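You operate a simulated robot arm through the tools that you are given. There is no shell and no other tool. Be economical: measure what you need, move in short steps, check, and stop when the job is done.

You are at the controls of a simulated robot arm. One attempt, no reset.

## Task
Pull up the big red button, set 3 trays, reset and start.
Fine: at the stacker's panel; start last; leave it running and the other switches as they are.
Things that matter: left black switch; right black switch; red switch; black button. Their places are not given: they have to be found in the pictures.

Only the result counts: the job must be done as asked and must still hold three seconds after the hand-in. Knocking over, shifting, dropping, spilling or breaking anything else fails it.

## Robot
A 7-joint arm with a two-finger parallel gripper, fixed in place. Base frame: the origin is at the foot of the arm, x ahead of it, y to its left, z up. Lengths are in mm, angles in degrees, forces in N, time in s.
With the tool pointing down near the work surface it reaches from about 140 to 660 mm from the base axis. Its first joint turns from -66.0 to 66.0 degrees. Payload 2.4 kg.
Tool frame: the origin (TCP) lies between the finger pads and is the grasp point; the fingertips stand 30 mm ahead of it; z points along the fingers, y is the line along which they close. Largest opening 94 mm; finger width 28, thickness 10; the body of the gripper, 50 by 96 mm, starts 55 mm behind the TCP.
Orientation is told as [roll, pitch, yaw] about the base's x, y, z axes, in that order, counted from this pose: with the fingers straight down and closing along the base's y, the tool's x points along the base's -x, its y along +y and its z along -z.

## Interface
- The arm moves only by the tool step_arm. Its argument "deltas" is a list of rows, each a list of 7 numbers: the shift along the tool's x, y, z in mm, then the turn, a rotation vector about the tool's x, y, z in degrees, then the gripper command, from -1 (shut) to 1 (fully open), values between in proportion. In form: [[x, y, z, rx, ry, rz, jaw], ...]. A call has 1 to 12 rows; each row is the pose to reach, as a shift and turn from the pose commanded when the call began, along the tool's axes at that moment. Rows are played at 5 a second. More than 50 mm and 8.6 degrees between two rows, or a gripper value outside its range, and nothing of the call is played. Where a pose cannot be reached the arm comes as near as it can. A force on the tool above 60 N (or 10 N above the force at the start of the call, whichever is more), or a blocked arm, ends the call early, and 0.2 s more pass. Each finger travels about 153 mm/s and halts on what it meets, pressing with about 29 N; the grip force reading is that of the motor and also rises with nothing between the fingers. The clock runs only during rows and for 0.2 s after the last one: add rows that repeat a pose to give the fingers time. It gives the time, the measured TCP pose, the force on the tool (base axes), the opening and the grip force at its end, in the units of the frame above (readings bear some noise).
- Cameras (640 x 400 px; columns grow to the right, rows downward): "scene" is fixed at [49.2, 495, 1439.8]; the picture's right is [-0.65, -0.76, 0.00], its down [-0.51, 0.43, -0.74] and it looks along [0.57, -0.48, -0.67] (base axes); focal length 343 px, centre (320, 200). "wrist" rides on the gripper at [-37, 0, -58] in the tool frame; the picture's right is [0.00, -1.00, 0.00], its down [0.97, 0.00, -0.24] and it looks along [0.24, 0.00, 0.97] (tool axes); focal length 218 px, centre (320, 200).
- capture(camera): a new picture of that camera. No time passes.
- point_at(camera, pixels): for up to 12 pixels [column, row] of the newest picture of that camera ("zoom" is the newest enlarged one), the place [x, y, z] in the base frame of the surface seen there, good to about 2 mm, but the place of the scene camera against the robot may be out by one fixed shift of up to 18 mm in any direction. No time passes.
- inspect(camera, box): a new picture of the part [left, top, right, bottom] of that camera's present view, enlarged. No time passes.
- hand_in(): hands the job in; it is judged then, once.

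Go step by step. Measure first, check grasps and placings, and put right what went wrong. The budget is 80 turns and 38 pictures, counting those below and the enlarged ones. Unless the task says otherwise, let go and move clear before handing in, and close with one line.

The tools are called after "Emit:" as a command line: name --pt "numbers of a row" for each row, then --argument value for the rest, lists and objects as JSON in quotes. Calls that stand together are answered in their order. step_arm: Moves the arm, as the interface text tells. Its arguments: {"type":"object","properties":{"deltas":{"type":"array","items":{"type":"array","items":{"type":"number"}}}},"required":["deltas"]} The other tools are called the same way: capture (camera) takes a picture; point_at (camera, pixels) gives the place of the surface under pixels of a picture; inspect (camera, box) takes an enlarged picture of a part of a camera's view; hand_in () hands the job in.

At the start:

```text
time: 0.0
tool_pos: [334.2, 186.1, 1039.5]
tool_rot: [0.0, 0.0, -0.1]
force: [0.4, -0.2, 0.6]
opening: 94.0
grasp_force: 0.2
```

scene: 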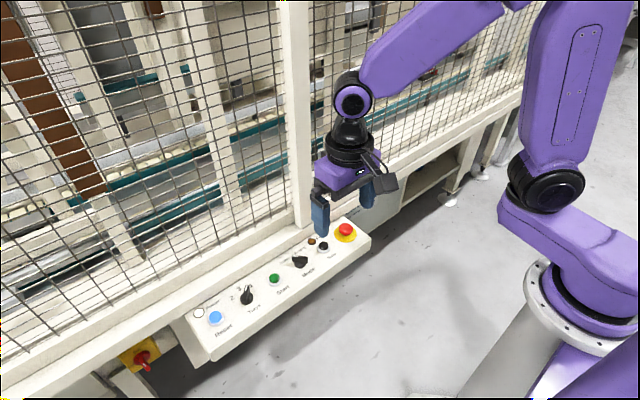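
wrist: 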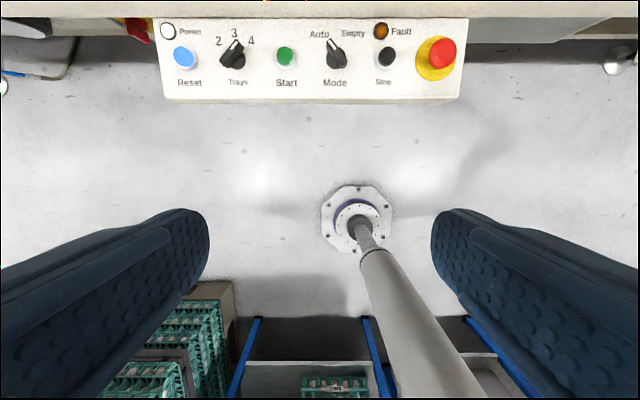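

The wrist picture shows the panel at rows 18-105: Reset (186,57), Trays knob (234,55), Start (286,57), Mode (337,55), Stop (386,57), red button (440,55). I will enlarge it and measure.

Emit:
inspect --camera "wrist" --box '[150, 10, 310, 110]'

Emit:
inspect --camera "scene" --box '[180, 210, 380, 335]'

Emit:
point_at --camera "wrist" --pixels '[[186, 57], [234, 55], [286, 57], [337, 55], [386, 57], [442, 50], [424, 70], [210, 95], [400, 95], [210, 25], [350, 25], [168, 30]]'

```text
4.00 times, centred on (230, 60) of wrist
```

zoom: 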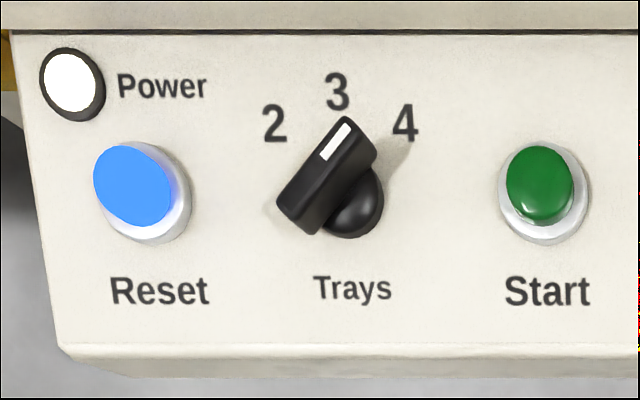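

```text
3.20 times, centred on (280, 272) of scene
```

zoom: 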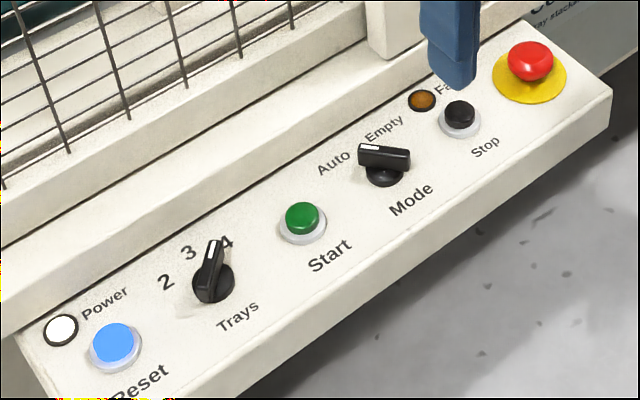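

```text
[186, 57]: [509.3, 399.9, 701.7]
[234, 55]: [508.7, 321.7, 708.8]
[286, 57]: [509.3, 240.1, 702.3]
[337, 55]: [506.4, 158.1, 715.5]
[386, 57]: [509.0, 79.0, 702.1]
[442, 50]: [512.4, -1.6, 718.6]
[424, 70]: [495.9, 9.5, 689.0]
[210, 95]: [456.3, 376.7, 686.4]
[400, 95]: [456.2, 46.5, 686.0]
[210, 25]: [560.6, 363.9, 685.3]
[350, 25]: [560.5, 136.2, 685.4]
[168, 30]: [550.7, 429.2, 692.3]
```

The panel is horizontal at about z=686, and Trays now points at 4. Before going there I check how far the fence and ledge stand from the row of buttons.

Emit:
capture --camera "scene"

Emit:
point_at --camera "scene" --pixels '[[346, 229], [357, 236], [323, 244], [298, 262], [247, 297], [215, 317], [301, 215], [300, 120], [240, 250], [222, 192], [262, 235], [274, 278]]'

```text
33 pictures are left
```

scene: 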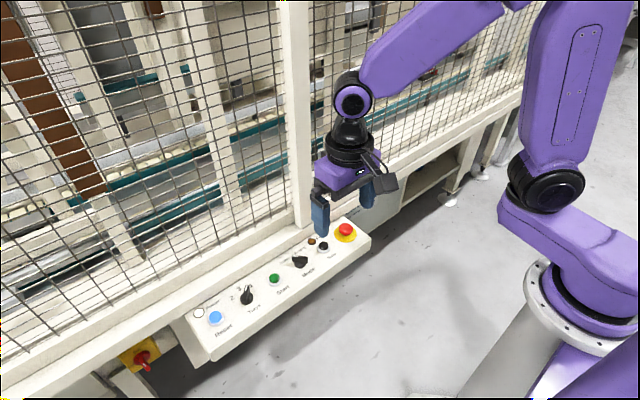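

```text
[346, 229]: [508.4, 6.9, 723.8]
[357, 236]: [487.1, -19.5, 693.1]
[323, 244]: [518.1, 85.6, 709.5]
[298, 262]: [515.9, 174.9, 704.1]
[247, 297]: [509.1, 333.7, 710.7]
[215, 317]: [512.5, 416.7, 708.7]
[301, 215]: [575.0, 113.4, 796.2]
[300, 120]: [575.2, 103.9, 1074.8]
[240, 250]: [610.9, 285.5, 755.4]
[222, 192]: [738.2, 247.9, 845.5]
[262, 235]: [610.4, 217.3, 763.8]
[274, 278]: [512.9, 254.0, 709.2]
```

The post and ledge front are at x≈575, so the row at x≈509 is reachable with the tool pointing down. I move above the red button.

Emit:
step_arm --pt "-10 -40 30 0 0 0 1" --pt "-30 -80 60 0 0 0 1" --pt "-60 -120 90 0 0 0 1" --pt "-90 -150 115 0 0 0 1" --pt "-120 -170 140 0 0 0 1" --pt "-150 -185 165 0 0 0 1" --pt "-170 -186 190 0 0 0 0.3" --pt "-170 -186 190 0 0 0 0.3" --pt "-170 -186 190 0 0 0 0.3"

Emit:
capture --camera "wrist"

```text
refused: row 1 steps farther than a row can; nothing moved
```

```text
32 pictures are left
```

wrist: 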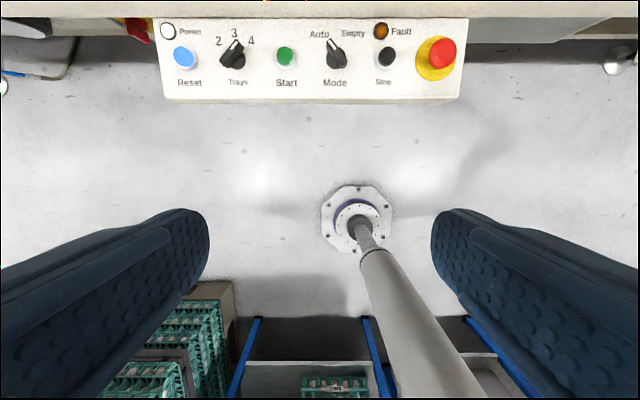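

The first row was 51 mm, too long, so I use smaller steps.

Emit:
step_arm --pt "-10 -30 25 0 0 0 1" --pt "-30 -60 50 0 0 0 1" --pt "-50 -90 75 0 0 0 1" --pt "-70 -120 100 0 0 0 1" --pt "-95 -145 125 0 0 0 1" --pt "-120 -165 150 0 0 0 1" --pt "-145 -180 175 0 0 0 0.5" --pt "-170 -186 190 0 0 0 0.3" --pt "-170 -186 190 0 0 0 0.3" --pt "-170 -186 190 0 0 0 0.3"

Emit:
capture --camera "wrist"

```text
time: 2.2
tool_pos: [504.9, -1.7, 850.7]
tool_rot: [0.1, 0.0, 0.0]
force: [0.6, -0.2, -0.1]
opening: 60.9
grasp_force: 0.1
```

```text
31 pictures are left
```

wrist: 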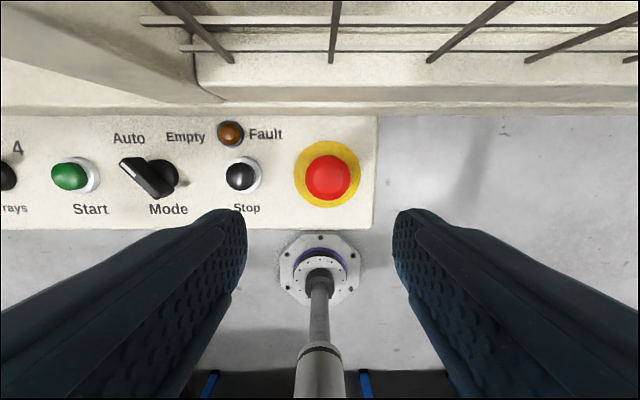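

Emit:
point_at --camera "wrist" --pixels '[[327, 177], [306, 177], [349, 177], [327, 157], [327, 198], [298, 177], [242, 176], [227, 176], [200, 100], [300, 108], [300, 90], [300, 60]]'

```text
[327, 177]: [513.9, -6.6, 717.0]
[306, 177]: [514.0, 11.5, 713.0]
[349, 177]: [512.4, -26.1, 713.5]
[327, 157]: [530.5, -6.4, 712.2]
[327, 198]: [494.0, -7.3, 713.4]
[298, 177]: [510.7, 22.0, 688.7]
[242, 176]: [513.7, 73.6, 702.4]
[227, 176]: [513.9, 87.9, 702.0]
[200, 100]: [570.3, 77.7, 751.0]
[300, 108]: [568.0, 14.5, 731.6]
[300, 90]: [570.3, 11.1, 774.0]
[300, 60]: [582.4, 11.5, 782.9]
```

The red button's head is at (512.5, -7), about 39 mm across, with its top at z=717. I go down around it with the jaws open to 60 mm.

Emit:
step_arm --pt "-7.6 -5.3 30 0 0 0 0.3" --pt "-7.6 -5.3 60 0 0 0 0.3" --pt "-7.6 -5.3 85 0 0 0 0.3" --pt "-7.6 -5.3 105 0 0 0 0.3" --pt "-7.6 -5.3 123 0 0 0 0.3" --pt "-7.6 -5.3 123 0 0 0 0.3"

Emit:
capture --camera "wrist"

Emit:
capture --camera "scene"

```text
time: 3.6
tool_pos: [511.0, -5.0, 725.7]
tool_rot: [0.1, 0.0, -0.1]
force: [0.3, 0.6, 0.7]
opening: 61.0
grasp_force: 0.0
```

```text
30 pictures are left
```

wrist: 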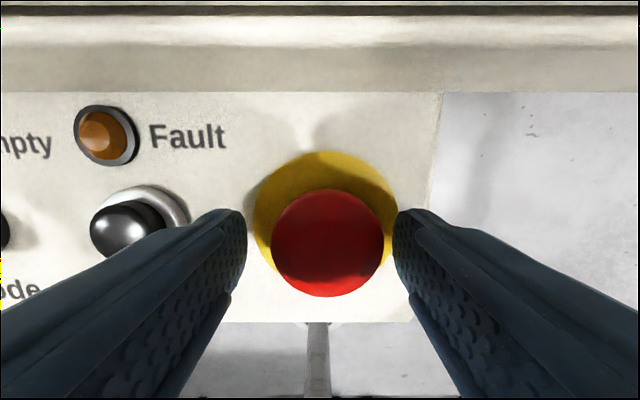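

```text
29 pictures are left
```

scene: 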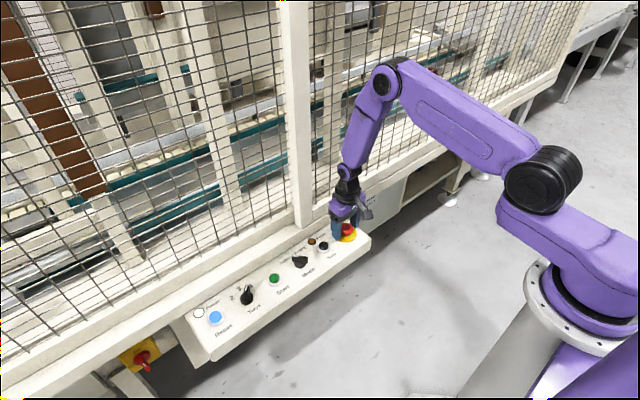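

The jaws straddle the head, which sits a little to the right (col 328). I centre by -2.5 mm and close.

Emit:
step_arm --pt "0 -2.5 0 0 0 0 0.3" --pt "0 -2.5 0 0 0 0 -0.3" --pt "0 -2.5 0 0 0 0 -0.5" --pt "0 -2.5 0 0 0 0 -0.5"

```text
time: 4.6
tool_pos: [511.8, -7.5, 727.1]
tool_rot: [0.0, 0.0, 0.0]
force: [1.4, 2.6, 0.2]
opening: 40.4
grasp_force: 45.2
```

Gripped at 40.4 mm. I pull up in small steps.

Emit:
step_arm --pt "0 0 -3 0 0 0 -0.8" --pt "0 0 -6 0 0 0 -0.8" --pt "0 0 -9 0 0 0 -0.8" --pt "0 0 -9 0 0 0 -0.8"

Emit:
capture --camera "wrist"

```text
time: 5.6
tool_pos: [511.4, -7.2, 735.3]
tool_rot: [-0.1, 0.1, 0.1]
force: [-2.9, 6.8, -0.6]
opening: 40.3
grasp_force: 45.2
```

```text
28 pictures are left
```

wrist: 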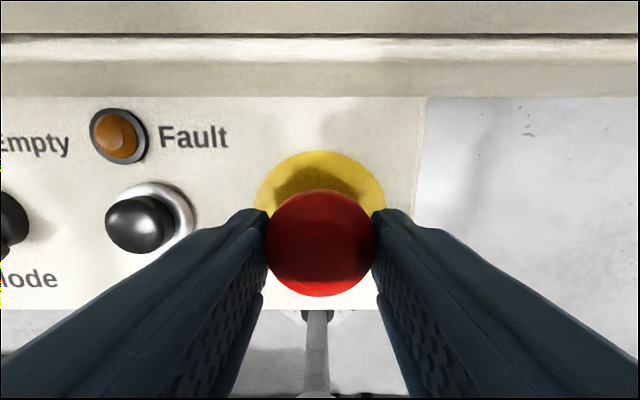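

The arm rose 8 mm. I release, lift clear and measure the head's height.

Emit:
step_arm --pt "0 0 0 0 0 0 0.3" --pt "0 0 0 0 0 0 0.3" --pt "0 0 -40 0 0 0 0.3" --pt "0 0 -85 0 0 0 0.3" --pt "0 0 -120 0 0 0 0.3" --pt "0 0 -120 0 0 0 0.3"

Emit:
capture --camera "wrist"

Emit:
point_at --camera "wrist" --pixels '[[318, 180], [242, 176], [318, 200]]'

```text
time: 7.0
tool_pos: [511.3, -8.6, 855.7]
tool_rot: [0.0, 0.0, 0.1]
force: [0.0, 0.2, 0.4]
opening: 61.1
grasp_force: 0.1
```

```text
27 pictures are left
```

wrist: 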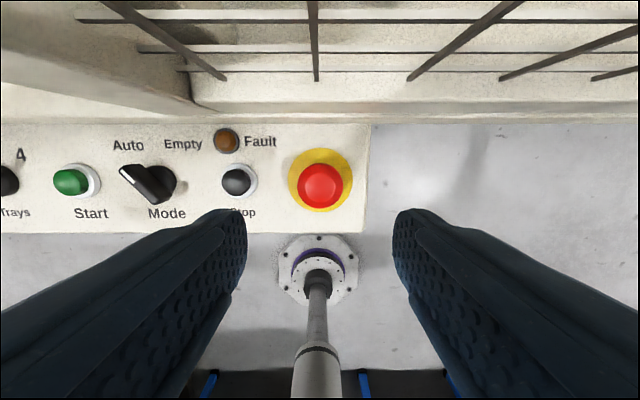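

```text
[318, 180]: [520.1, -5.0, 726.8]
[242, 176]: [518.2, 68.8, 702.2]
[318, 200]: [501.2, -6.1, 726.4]
```

The head's top is now at z≈726.5, up 9 mm and holding, so the button is released. Next I move to above the Trays knob.

Emit:
step_arm --pt "4 46 0 0 0 0 0.3" --pt "8 92 0 0 0 0 0.3" --pt "10 138 0 0 0 0 0.3" --pt "10 184 0 0 0 0 0.3" --pt "10 230 0 0 0 0 0.3" --pt "10 276 0 0 0 0 0.3" --pt "8 310 0 0 0 0 0.3" --pt "5 330 0 0 0 0 0.3" --pt "5 330 0 0 0 0 0.3"

Emit:
capture --camera "wrist"

Emit:
inspect --camera "wrist" --box '[256, 130, 384, 210]'

```text
time: 9.0
tool_pos: [505.8, 321.7, 854.8]
tool_rot: [0.0, -0.1, -0.1]
force: [-0.4, 0.9, -0.1]
opening: 61.3
grasp_force: 0.0
```

```text
26 pictures are left
```

wrist: 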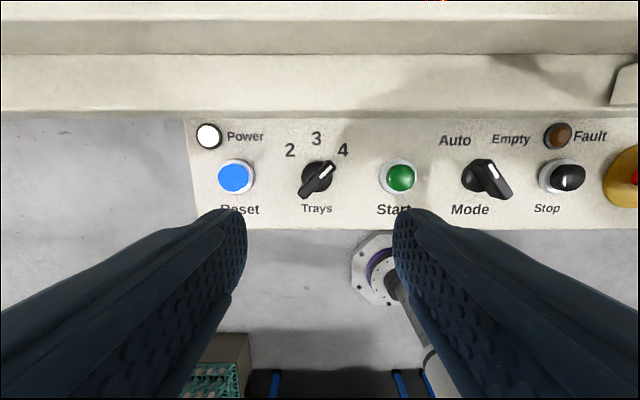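

```text
5.00 times, centred on (320, 170) of wrist
```

zoom: 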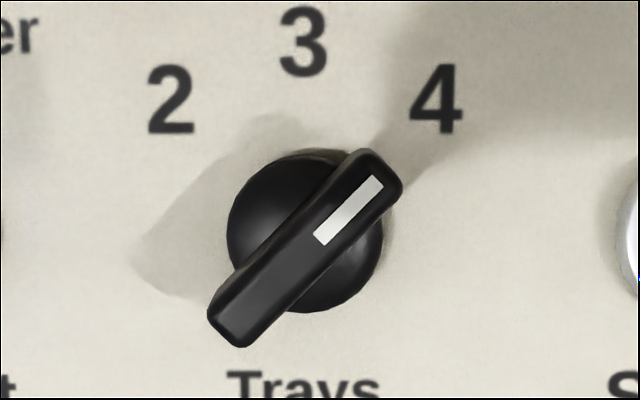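

The knob's bar runs from zoom (232,325) to (378,172), which is 45° to the right, at 4. So 3 is a 45° left turn, and I measure the bar.

Emit:
point_at --camera "zoom" --pixels '[[350, 205], [300, 255], [240, 320], [375, 180], [275, 240], [315, 275], [290, 220], [250, 200], [340, 290], [306, 248]]'

```text
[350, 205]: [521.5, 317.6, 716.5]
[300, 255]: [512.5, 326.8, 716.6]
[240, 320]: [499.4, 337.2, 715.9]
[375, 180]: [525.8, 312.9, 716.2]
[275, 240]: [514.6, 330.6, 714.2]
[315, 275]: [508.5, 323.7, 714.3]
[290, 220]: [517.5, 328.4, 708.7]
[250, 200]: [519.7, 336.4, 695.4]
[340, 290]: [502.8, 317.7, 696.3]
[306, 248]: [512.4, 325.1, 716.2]
```

The bar's top is at z=716, centred at (512.5, 325), about 12 mm wide. I turn the tool to yaw -45 above it, narrow the jaws and look again.

Emit:
step_arm --pt "-2 1 10 0 0 7.5 0.1" --pt "-4 2 20 0 0 15 -0.1" --pt "-6 3 30 0 0 22.5 -0.2" --pt "-6.7 3.3 40 0 0 30 -0.2" --pt "-6.7 3.3 50 0 0 37.5 -0.2" --pt "-6.7 3.3 60 0 0 45 -0.2" --pt "-6.7 3.3 60 0 0 45 -0.2" --pt "-6.7 3.3 60 0 0 45 -0.2"

Emit:
capture --camera "wrist"

```text
time: 10.8
tool_pos: [513.5, 324.3, 795.4]
tool_rot: [-0.1, 0.1, -45.1]
force: [-0.1, 0.1, -1.0]
opening: 37.7
grasp_force: 0.0
```

```text
24 pictures are left
```

wrist: 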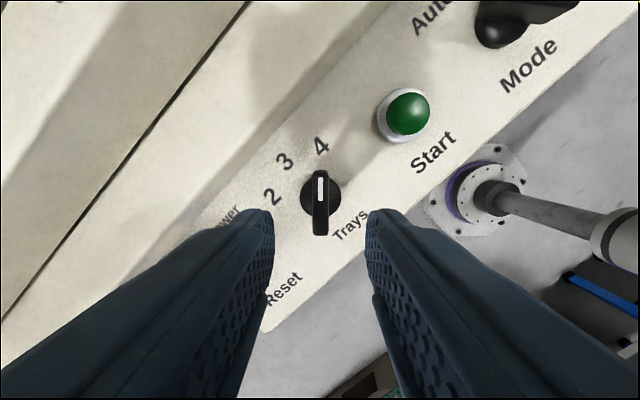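

The bar is upright and centred at col 320. I go down 64 mm so the tips reach z≈701, then close gently.

Emit:
step_arm --pt "0 0 25 0 0 0 -0.2" --pt "0 0 48 0 0 0 -0.2" --pt "0 0 63 0 0 0 -0.2" --pt "0 0 63 0 0 0 -0.2" --pt "0 0 63 0 0 0 -0.8" --pt "0 0 63 0 0 0 -0.8"

```text
time: 12.2
tool_pos: [514.2, 324.7, 731.4]
tool_rot: [-0.1, 0.0, -45.1]
force: [-3.0, -1.9, 0.0]
opening: 11.4
grasp_force: 2.2
```

The jaws hold the bar at 11.4 mm. I turn it 45° left.

Emit:
step_arm --pt "0 0 0 0 0 0 -1" --pt "0 0 0 0 0 -7.5 -1" --pt "0 0 0 0 0 -15 -1" --pt "0 0 0 0 0 -22.5 -1" --pt "0 0 0 0 0 -30 -1" --pt "0 0 0 0 0 -37.5 -1" --pt "0 0 0 0 0 -45 -1" --pt "0 0 0 0 0 -45 -1"

```text
time: 14.0
tool_pos: [513.3, 324.4, 731.3]
tool_rot: [0.0, 0.0, 0.1]
force: [-1.9, 1.4, -16.6]
opening: 10.9
grasp_force: 44.2
```

The tool is at yaw 0. I open, rise and check the pointer.

Emit:
step_arm --pt "0 0 0 0 0 0 -0.2" --pt "0 0 0 0 0 0 -0.2" --pt "0 0 -30 0 0 0 -0.2" --pt "0 0 -75 0 0 0 -0.2" --pt "0 0 -90 0 0 0 -0.2" --pt "0 0 -90 0 0 0 -0.2"

Emit:
capture --camera "wrist"

Emit:
point_at --camera "wrist" --pixels '[[317, 180], [317, 195], [225, 183], [405, 183]]'

```text
time: 15.4
tool_pos: [513.6, 324.6, 822.8]
tool_rot: [0.1, 0.0, 0.1]
force: [0.9, -0.2, 0.4]
opening: 37.7
grasp_force: 0.0
```

```text
23 pictures are left
```

wrist: 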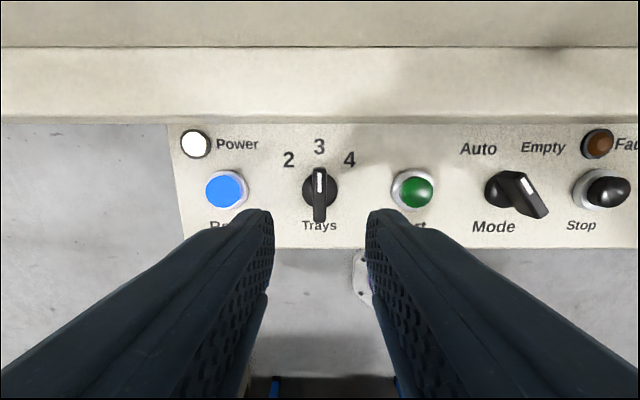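

```text
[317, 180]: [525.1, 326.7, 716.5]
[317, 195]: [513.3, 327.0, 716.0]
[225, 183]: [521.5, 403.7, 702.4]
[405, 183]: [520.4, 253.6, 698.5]
```

Trays now points at 3. I shut the jaws and move above Reset (225,189), at about (513, 403).

Emit:
point_at --camera "wrist" --pixels '[[225, 190], [209, 190], [241, 190], [225, 174], [225, 205], [414, 190], [400, 190], [430, 190], [414, 177], [414, 204]]'

Emit:
step_arm --pt "0 40 0 0 0 0 -1" --pt "0 78 0 0 0 0 -1" --pt "0 78 20 0 0 0 -1" --pt "0 78 20 0 0 0 -1"

Emit:
capture --camera "wrist"

```text
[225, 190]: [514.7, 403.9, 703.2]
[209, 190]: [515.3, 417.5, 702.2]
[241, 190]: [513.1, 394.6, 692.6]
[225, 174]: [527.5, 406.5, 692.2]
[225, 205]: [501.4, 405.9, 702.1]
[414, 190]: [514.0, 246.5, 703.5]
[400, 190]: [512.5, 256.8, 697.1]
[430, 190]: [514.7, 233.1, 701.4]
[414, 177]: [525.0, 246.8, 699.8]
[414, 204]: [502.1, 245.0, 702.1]
```

```text
time: 16.4
tool_pos: [513.5, 402.4, 802.9]
tool_rot: [-0.1, 0.1, -0.1]
force: [-0.6, 0.1, -0.2]
opening: 0.0
grasp_force: 29.0
```

```text
22 pictures are left
```

wrist: 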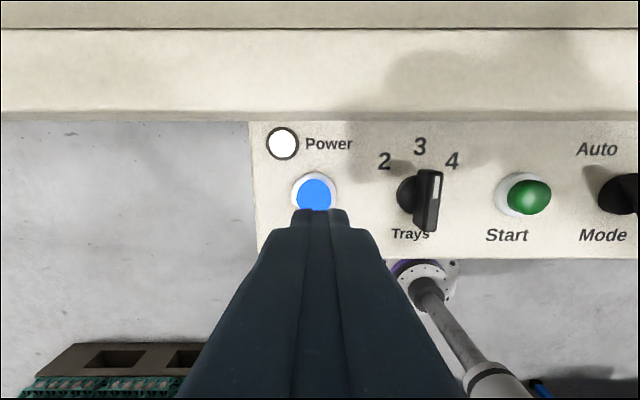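

The fingers sit just over Reset. I shift 2 mm left, go down to the cap and press a few mm.

Emit:
step_arm --pt "0 2 25 0 0 0 -1" --pt "0 2 48 0 0 0 -1" --pt "0 2 63 0 0 0 -1" --pt "0 2 67 0 0 0 -1" --pt "0 2 70 0 0 0 -1" --pt "0 2 72 0 0 0 -1" --pt "0 2 74 0 0 0 -1" --pt "0 2 75 0 0 0 -1" --pt "0 2 75 0 0 0 -1"

Emit:
inspect --camera "scene" --box '[180, 210, 380, 335]'

```text
time: 18.4
tool_pos: [513.4, 405.3, 728.8]
tool_rot: [0.0, 0.0, 0.1]
force: [-0.4, -0.2, 3.4]
opening: 0.1
grasp_force: 29.0
```

```text
3.20 times, centred on (280, 272) of scene
```

zoom: 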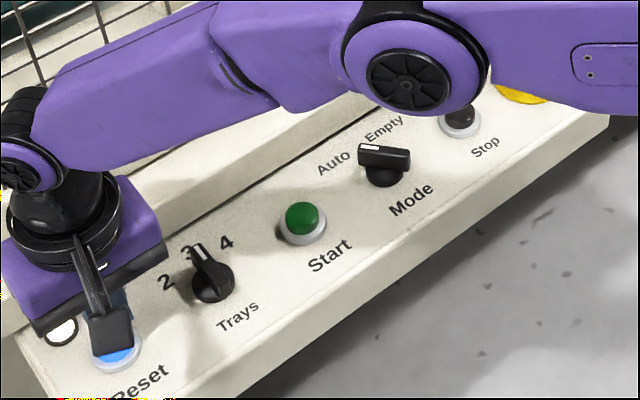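

There is only 3.4 N and the cap is down about 3 mm, still blue. I press a little deeper, then release.

Emit:
step_arm --pt "0 0 1 0 0 0 -1" --pt "0 0 2 0 0 0 -1" --pt "0 0 3 0 0 0 -1" --pt "0 0 3 0 0 0 -1"

Emit:
inspect --camera "scene" --box '[180, 210, 380, 335]'

```text
time: 19.4
tool_pos: [512.5, 405.3, 724.7]
tool_rot: [0.0, 0.0, 0.1]
force: [-4.1, -2.0, 16.8]
opening: 0.3
grasp_force: 29.2
```

```text
3.20 times, centred on (280, 272) of scene
```

zoom: 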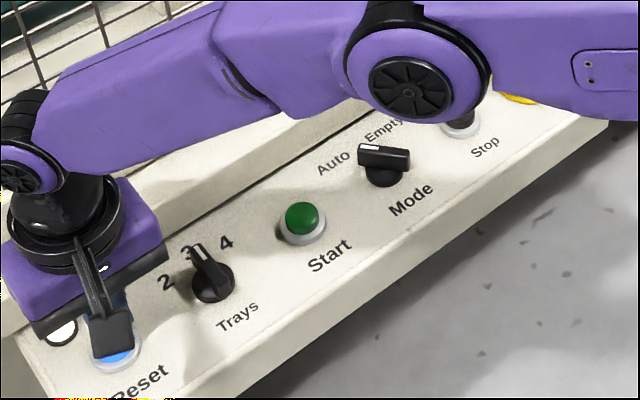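

The force is now 16.8 N, so the button has reached its stop. I rise and look at the lamps.

Emit:
step_arm --pt "0 0 -20 0 0 0 -1" --pt "0 0 -60 0 0 0 -1" --pt "0 0 -80 0 0 0 -1" --pt "0 -40 -90 0 0 0 -1" --pt "0 -80 -100 0 0 0 -1" --pt "0 -120 -100 0 0 0 -1" --pt "0 -159 -100 0 0 0 -1" --pt "0 -159 -78 0 0 0 -1" --pt "0 -159 -78 0 0 0 -1"

Emit:
capture --camera "wrist"

Emit:
inspect --camera "scene" --box '[180, 210, 380, 335]'

```text
time: 21.4
tool_pos: [513.7, 245.7, 803.1]
tool_rot: [0.0, 0.0, 0.0]
force: [-0.6, -0.4, 0.1]
opening: 0.2
grasp_force: 28.8
```

```text
19 pictures are left
```

wrist: 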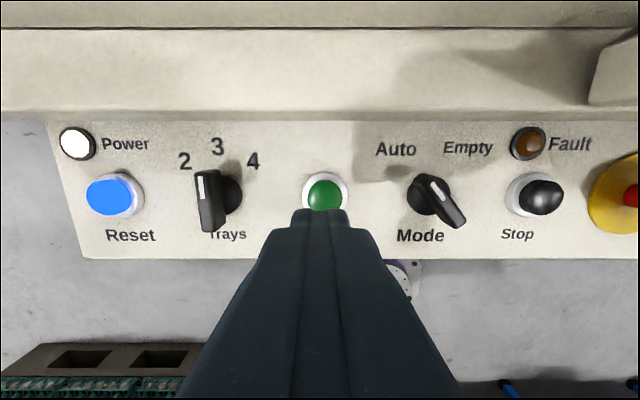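

```text
3.20 times, centred on (280, 272) of scene
```

zoom: 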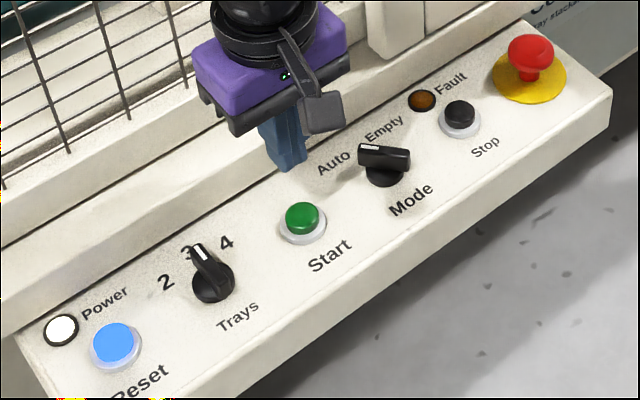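

Trays reads 3 and the red button's stem shows, but Reset is still lit blue, so the press may not have registered. I go back and press it again, more firmly, before Start.

Emit:
step_arm --pt "0 40 -22 0 0 0 -1" --pt "0 80 -22 0 0 0 -1" --pt "0 120 -22 0 0 0 -1" --pt "-1 159 -10 0 0 0 -1" --pt "-1 159 25 0 0 0 -1" --pt "-1 159 60 0 0 0 -1" --pt "-1 159 70 0 0 0 -1" --pt "-1 159 75 0 0 0 -1" --pt "-1 159 77 0 0 0 -1" --pt "-1 159 79 0 0 0 -1"

Emit:
step_arm --pt "0 0 1 0 0 0 -1" --pt "0 0 2 0 0 0 -1" --pt "0 0 3 0 0 0 -1" --pt "0 0 3 0 0 0 -1" --pt "0 0 3 0 0 0 -1"

```text
time: 23.6
tool_pos: [515.0, 405.0, 725.3]
tool_rot: [0.1, -0.2, -0.1]
force: [-5.8, -4.1, 17.5]
opening: 0.0
grasp_force: 29.1
```

```text
time: 24.8
tool_pos: [515.0, 405.1, 722.6]
tool_rot: [0.0, -0.1, 0.0]
force: [-10.0, -8.4, 38.5]
opening: 0.0
grasp_force: 29.0
```

38 N is clearly at the stop. I release and look at Reset's lamp.

Emit:
step_arm --pt "0 0 -20 0 0 0 -1" --pt "0 0 -60 0 0 0 -1" --pt "0 0 -100 0 0 0 -1" --pt "0 -40 -100 0 0 0 -1" --pt "0 -80 -100 0 0 0 -1" --pt "0 -120 -100 0 0 0 -1" --pt "0 -159 -100 0 0 0 -1" --pt "0 -159 -80 0 0 0 -1" --pt "0 -159 -80 0 0 0 -1"

Emit:
capture --camera "wrist"

Emit:
point_at --camera "wrist" --pixels '[[108, 195], [324, 195], [630, 195], [618, 190], [540, 195]]'

```text
time: 26.8
tool_pos: [512.6, 245.4, 800.7]
tool_rot: [-0.1, 0.0, 0.0]
force: [0.3, 0.1, -0.3]
opening: 0.0
grasp_force: 28.7
```

```text
17 pictures are left
```

wrist: 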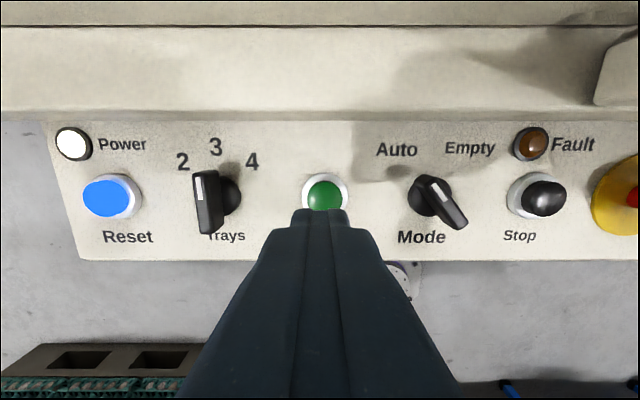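

```text
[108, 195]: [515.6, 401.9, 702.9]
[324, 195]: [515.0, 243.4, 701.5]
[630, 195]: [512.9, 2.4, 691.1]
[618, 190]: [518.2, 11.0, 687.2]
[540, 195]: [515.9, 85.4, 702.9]
```

Reset is still lit. The pull ended exactly where I stopped it, with no hard stop felt, so the red button may not be fully out. I go back to pull it until it stops.

Emit:
step_arm --pt "0 -35 -30 0 0 0 -1" --pt "0 -80 -40 0 0 0 -0.5" --pt "0 -125 -40 0 0 0 0" --pt "0 -170 -40 0 0 0 0.3" --pt "0 -215 -40 0 0 0 0.3" --pt "0 -252.5 -30 0 0 0 0.3" --pt "0 -252.5 10 0 0 0 0.3" --pt "0 -252.5 45 0 0 0 0.3" --pt "0 -252.5 66 0 0 0 0.3" --pt "0 -252.5 66 0 0 0 0.3" --pt "0 -252.5 66 0 0 0 -0.6" --pt "0 -252.5 66 0 0 0 -0.6"

Emit:
step_arm --pt "0 0 0 0 0 0 -1" --pt "0 0 -2 0 0 0 -1" --pt "0 0 -4 0 0 0 -1" --pt "0 0 -4 0 0 0 -1"

```text
time: 29.4
tool_pos: [513.6, -7.6, 735.2]
tool_rot: [-0.1, 0.0, -0.2]
force: [0.1, -10.6, -0.4]
opening: 40.2
grasp_force: 44.6
```

```text
time: 30.4
tool_pos: [514.4, -8.2, 739.6]
tool_rot: [0.0, 0.0, -0.1]
force: [0.3, -19.1, -0.5]
opening: 40.2
grasp_force: 44.5
```

There is still no vertical resistance, so I look at where the head is.

Emit:
inspect --camera "scene" --box '[300, 190, 396, 250]'

Emit:
capture --camera "wrist"

Emit:
point_at --camera "wrist" --pixels '[[320, 230], [320, 260], [310, 245]]'

```text
6.67 times, centred on (348, 220) of scene
```

zoom: 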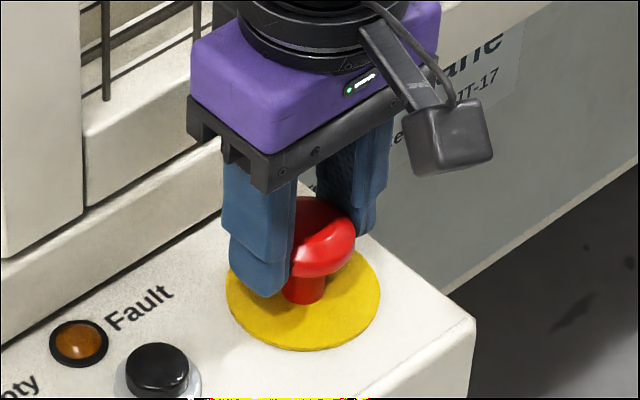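

```text
15 pictures are left
```

wrist: 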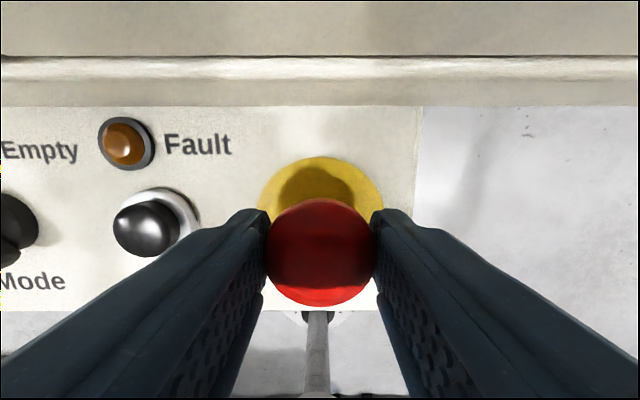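

```text
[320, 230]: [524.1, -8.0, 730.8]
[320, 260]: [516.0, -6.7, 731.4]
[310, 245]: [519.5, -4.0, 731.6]
```

The head rose with the jaws to z≈731, so it was not at its stop. I keep pulling in 2 mm steps and watch the force.

Emit:
step_arm --pt "0 0 -2 0 0 0 -1" --pt "0 0 -4 0 0 0 -1" --pt "0 0 -4 0 0 0 -1"

Emit:
step_arm --pt "0 0 -2 0 0 0 -1" --pt "0 0 -4 0 0 0 -1" --pt "0 0 -4 0 0 0 -1"

Emit:
capture --camera "wrist"

Emit:
point_at --camera "wrist" --pixels '[[320, 230], [320, 260], [310, 245]]'

```text
time: 31.2
tool_pos: [513.6, -7.7, 741.1]
tool_rot: [0.1, 0.0, -0.1]
force: [7.0, -19.6, -30.9]
opening: 40.3
grasp_force: 45.2
```

```text
time: 32.0
tool_pos: [513.5, -7.3, 745.4]
tool_rot: [-0.1, 0.2, -0.1]
force: [3.8, -20.9, -32.2]
opening: 40.5
grasp_force: 44.8
```

```text
14 pictures are left
```

wrist: 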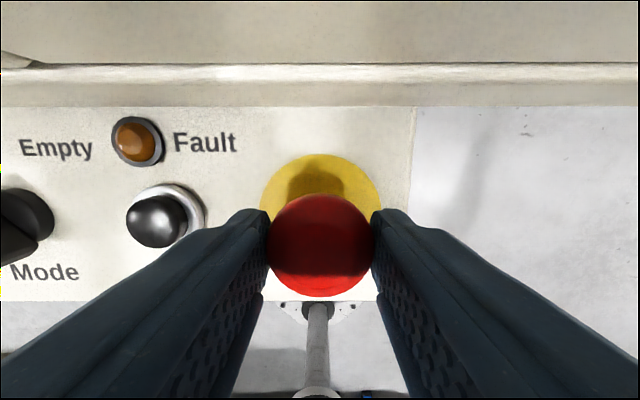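

```text
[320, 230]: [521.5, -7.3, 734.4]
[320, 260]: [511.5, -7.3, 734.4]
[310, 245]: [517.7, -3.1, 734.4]
```

The force rose to -31 N with the head at z≈734 and the jaws then slipped, so that is the hard stop. I open, lift off and check that it stays out.

Emit:
step_arm --pt "0 0 0 0 0 0 0.3" --pt "0 0 0 0 0 0 0.3" --pt "0 0 -40 0 0 0 0.3" --pt "0 0 -85 0 0 0 0.3" --pt "0 0 -105 0 0 0 0.3" --pt "0 0 -105 0 0 0 0.3"

Emit:
capture --camera "wrist"

Emit:
point_at --camera "wrist" --pixels '[[318, 180], [318, 195]]'

```text
time: 33.4
tool_pos: [514.8, -6.4, 851.6]
tool_rot: [0.0, 0.0, -0.1]
force: [0.1, 0.8, -0.5]
opening: 61.1
grasp_force: 0.1
```

```text
13 pictures are left
```

wrist: 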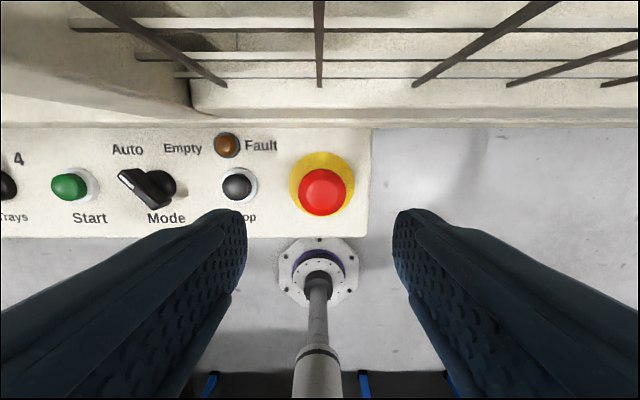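

```text
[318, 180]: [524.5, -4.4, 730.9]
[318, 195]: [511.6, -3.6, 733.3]
```

The head stays at z≈733, now fully out. I return to Reset.

Emit:
step_arm --pt "1 46 0 0 0 0 0" --pt "1 92 0 0 0 0 -0.5" --pt "1 138 0 0 0 0 -1" --pt "1 184 0 0 0 0 -1" --pt "1 230 0 0 0 0 -1" --pt "1 276 0 0 0 0 -1" --pt "1 322 0 0 0 0 -1" --pt "1 368 0 0 0 0 -1" --pt "1 411.5 10 0 0 0 -1" --pt "1 411.5 50 0 0 0 -1" --pt "1 411.5 50 0 0 0 -1"

Emit:
capture --camera "wrist"

```text
time: 35.8
tool_pos: [514.0, 404.4, 799.7]
tool_rot: [0.0, 0.0, 0.0]
force: [-0.4, -0.7, 0.3]
opening: 0.1
grasp_force: 29.0
```

```text
12 pictures are left
```

wrist: 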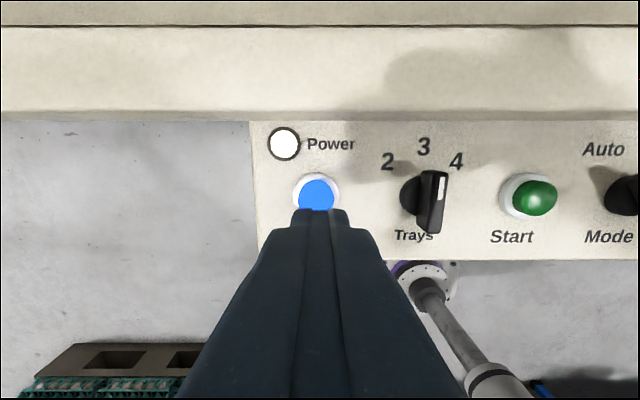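

I press Reset again, down to its stop, then release.

Emit:
step_arm --pt "0 0 30 0 0 0 -1" --pt "0 0 55 0 0 0 -1" --pt "0 0 66 0 0 0 -1" --pt "0 0 71 0 0 0 -1" --pt "0 0 74 0 0 0 -1" --pt "0 0 76 0 0 0 -1" --pt "0 0 76 0 0 0 -1"

Emit:
step_arm --pt "0 0 -20 0 0 0 -1" --pt "0 0 -60 0 0 0 -1" --pt "0 0 -95 0 0 0 -1" --pt "0 -40 -98 0 0 0 -1" --pt "0 -80 -98 0 0 0 -1" --pt "0 -120 -98 0 0 0 -1" --pt "0 -159 -98 0 0 0 -1" --pt "0 -159 -78 0 0 0 -1" --pt "0 -159 -78 0 0 0 -1"

Emit:
capture --camera "wrist"

```text
time: 37.4
tool_pos: [512.5, 404.7, 725.9]
tool_rot: [0.1, -0.1, 0.1]
force: [0.7, -3.3, 9.5]
opening: 0.1
grasp_force: 29.2
```

```text
time: 39.4
tool_pos: [513.9, 245.1, 803.0]
tool_rot: [0.1, 0.0, 0.0]
force: [1.0, -0.7, -0.3]
opening: 0.2
grasp_force: 29.0
```

```text
11 pictures are left
```

wrist: 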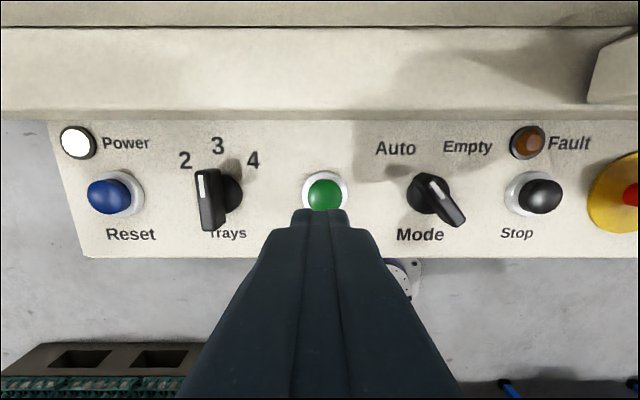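

Reset's lamp at (108,197) is now dark, so the reset registered. The tool is already over Start at (324,195), so I press it.

Emit:
step_arm --pt "0 -1 30 0 0 0 -1" --pt "0 -1 55 0 0 0 -1" --pt "0 -1 68 0 0 0 -1" --pt "0 -1 73 0 0 0 -1" --pt "0 -1 76 0 0 0 -1" --pt "0 -1 78.5 0 0 0 -1" --pt "0 -1 79 0 0 0 -1"

Emit:
step_arm --pt "0 0 -20 0 0 0 -1" --pt "0 0 -60 0 0 0 -1" --pt "0 0 -100 0 0 0 -1" --pt "0 0 -130 0 0 0 -1" --pt "20 0 -150 0 0 0 -1" --pt "20 0 -150 0 0 0 -1"

Emit:
capture --camera "wrist"

```text
time: 41.0
tool_pos: [512.4, 244.2, 724.8]
tool_rot: [0.0, 0.0, 0.0]
force: [-5.3, -2.8, 17.8]
opening: 0.0
grasp_force: 29.2
```

```text
time: 42.4
tool_pos: [492.6, 243.9, 874.4]
tool_rot: [-0.1, -0.1, 0.0]
force: [0.4, -0.1, 0.9]
opening: 0.1
grasp_force: 29.2
```

```text
10 pictures are left
```

wrist: 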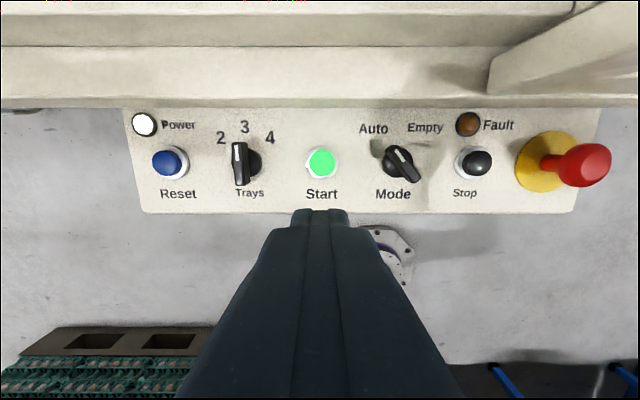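

Start at (321,163) is lit green, Reset is dark, Trays is at 3, the red button is out, Mode is unchanged and the arm is clear. I hand in.

Emit:
hand_in

```text
The job is handed in.
```

The job is handed in: the red button is pulled fully up, Trays is set to 3, the reset took, and Start was pressed last with its lamp lit green. Reset took three presses: the first two did nothing because my first pull hadn't brought the red button all the way up.
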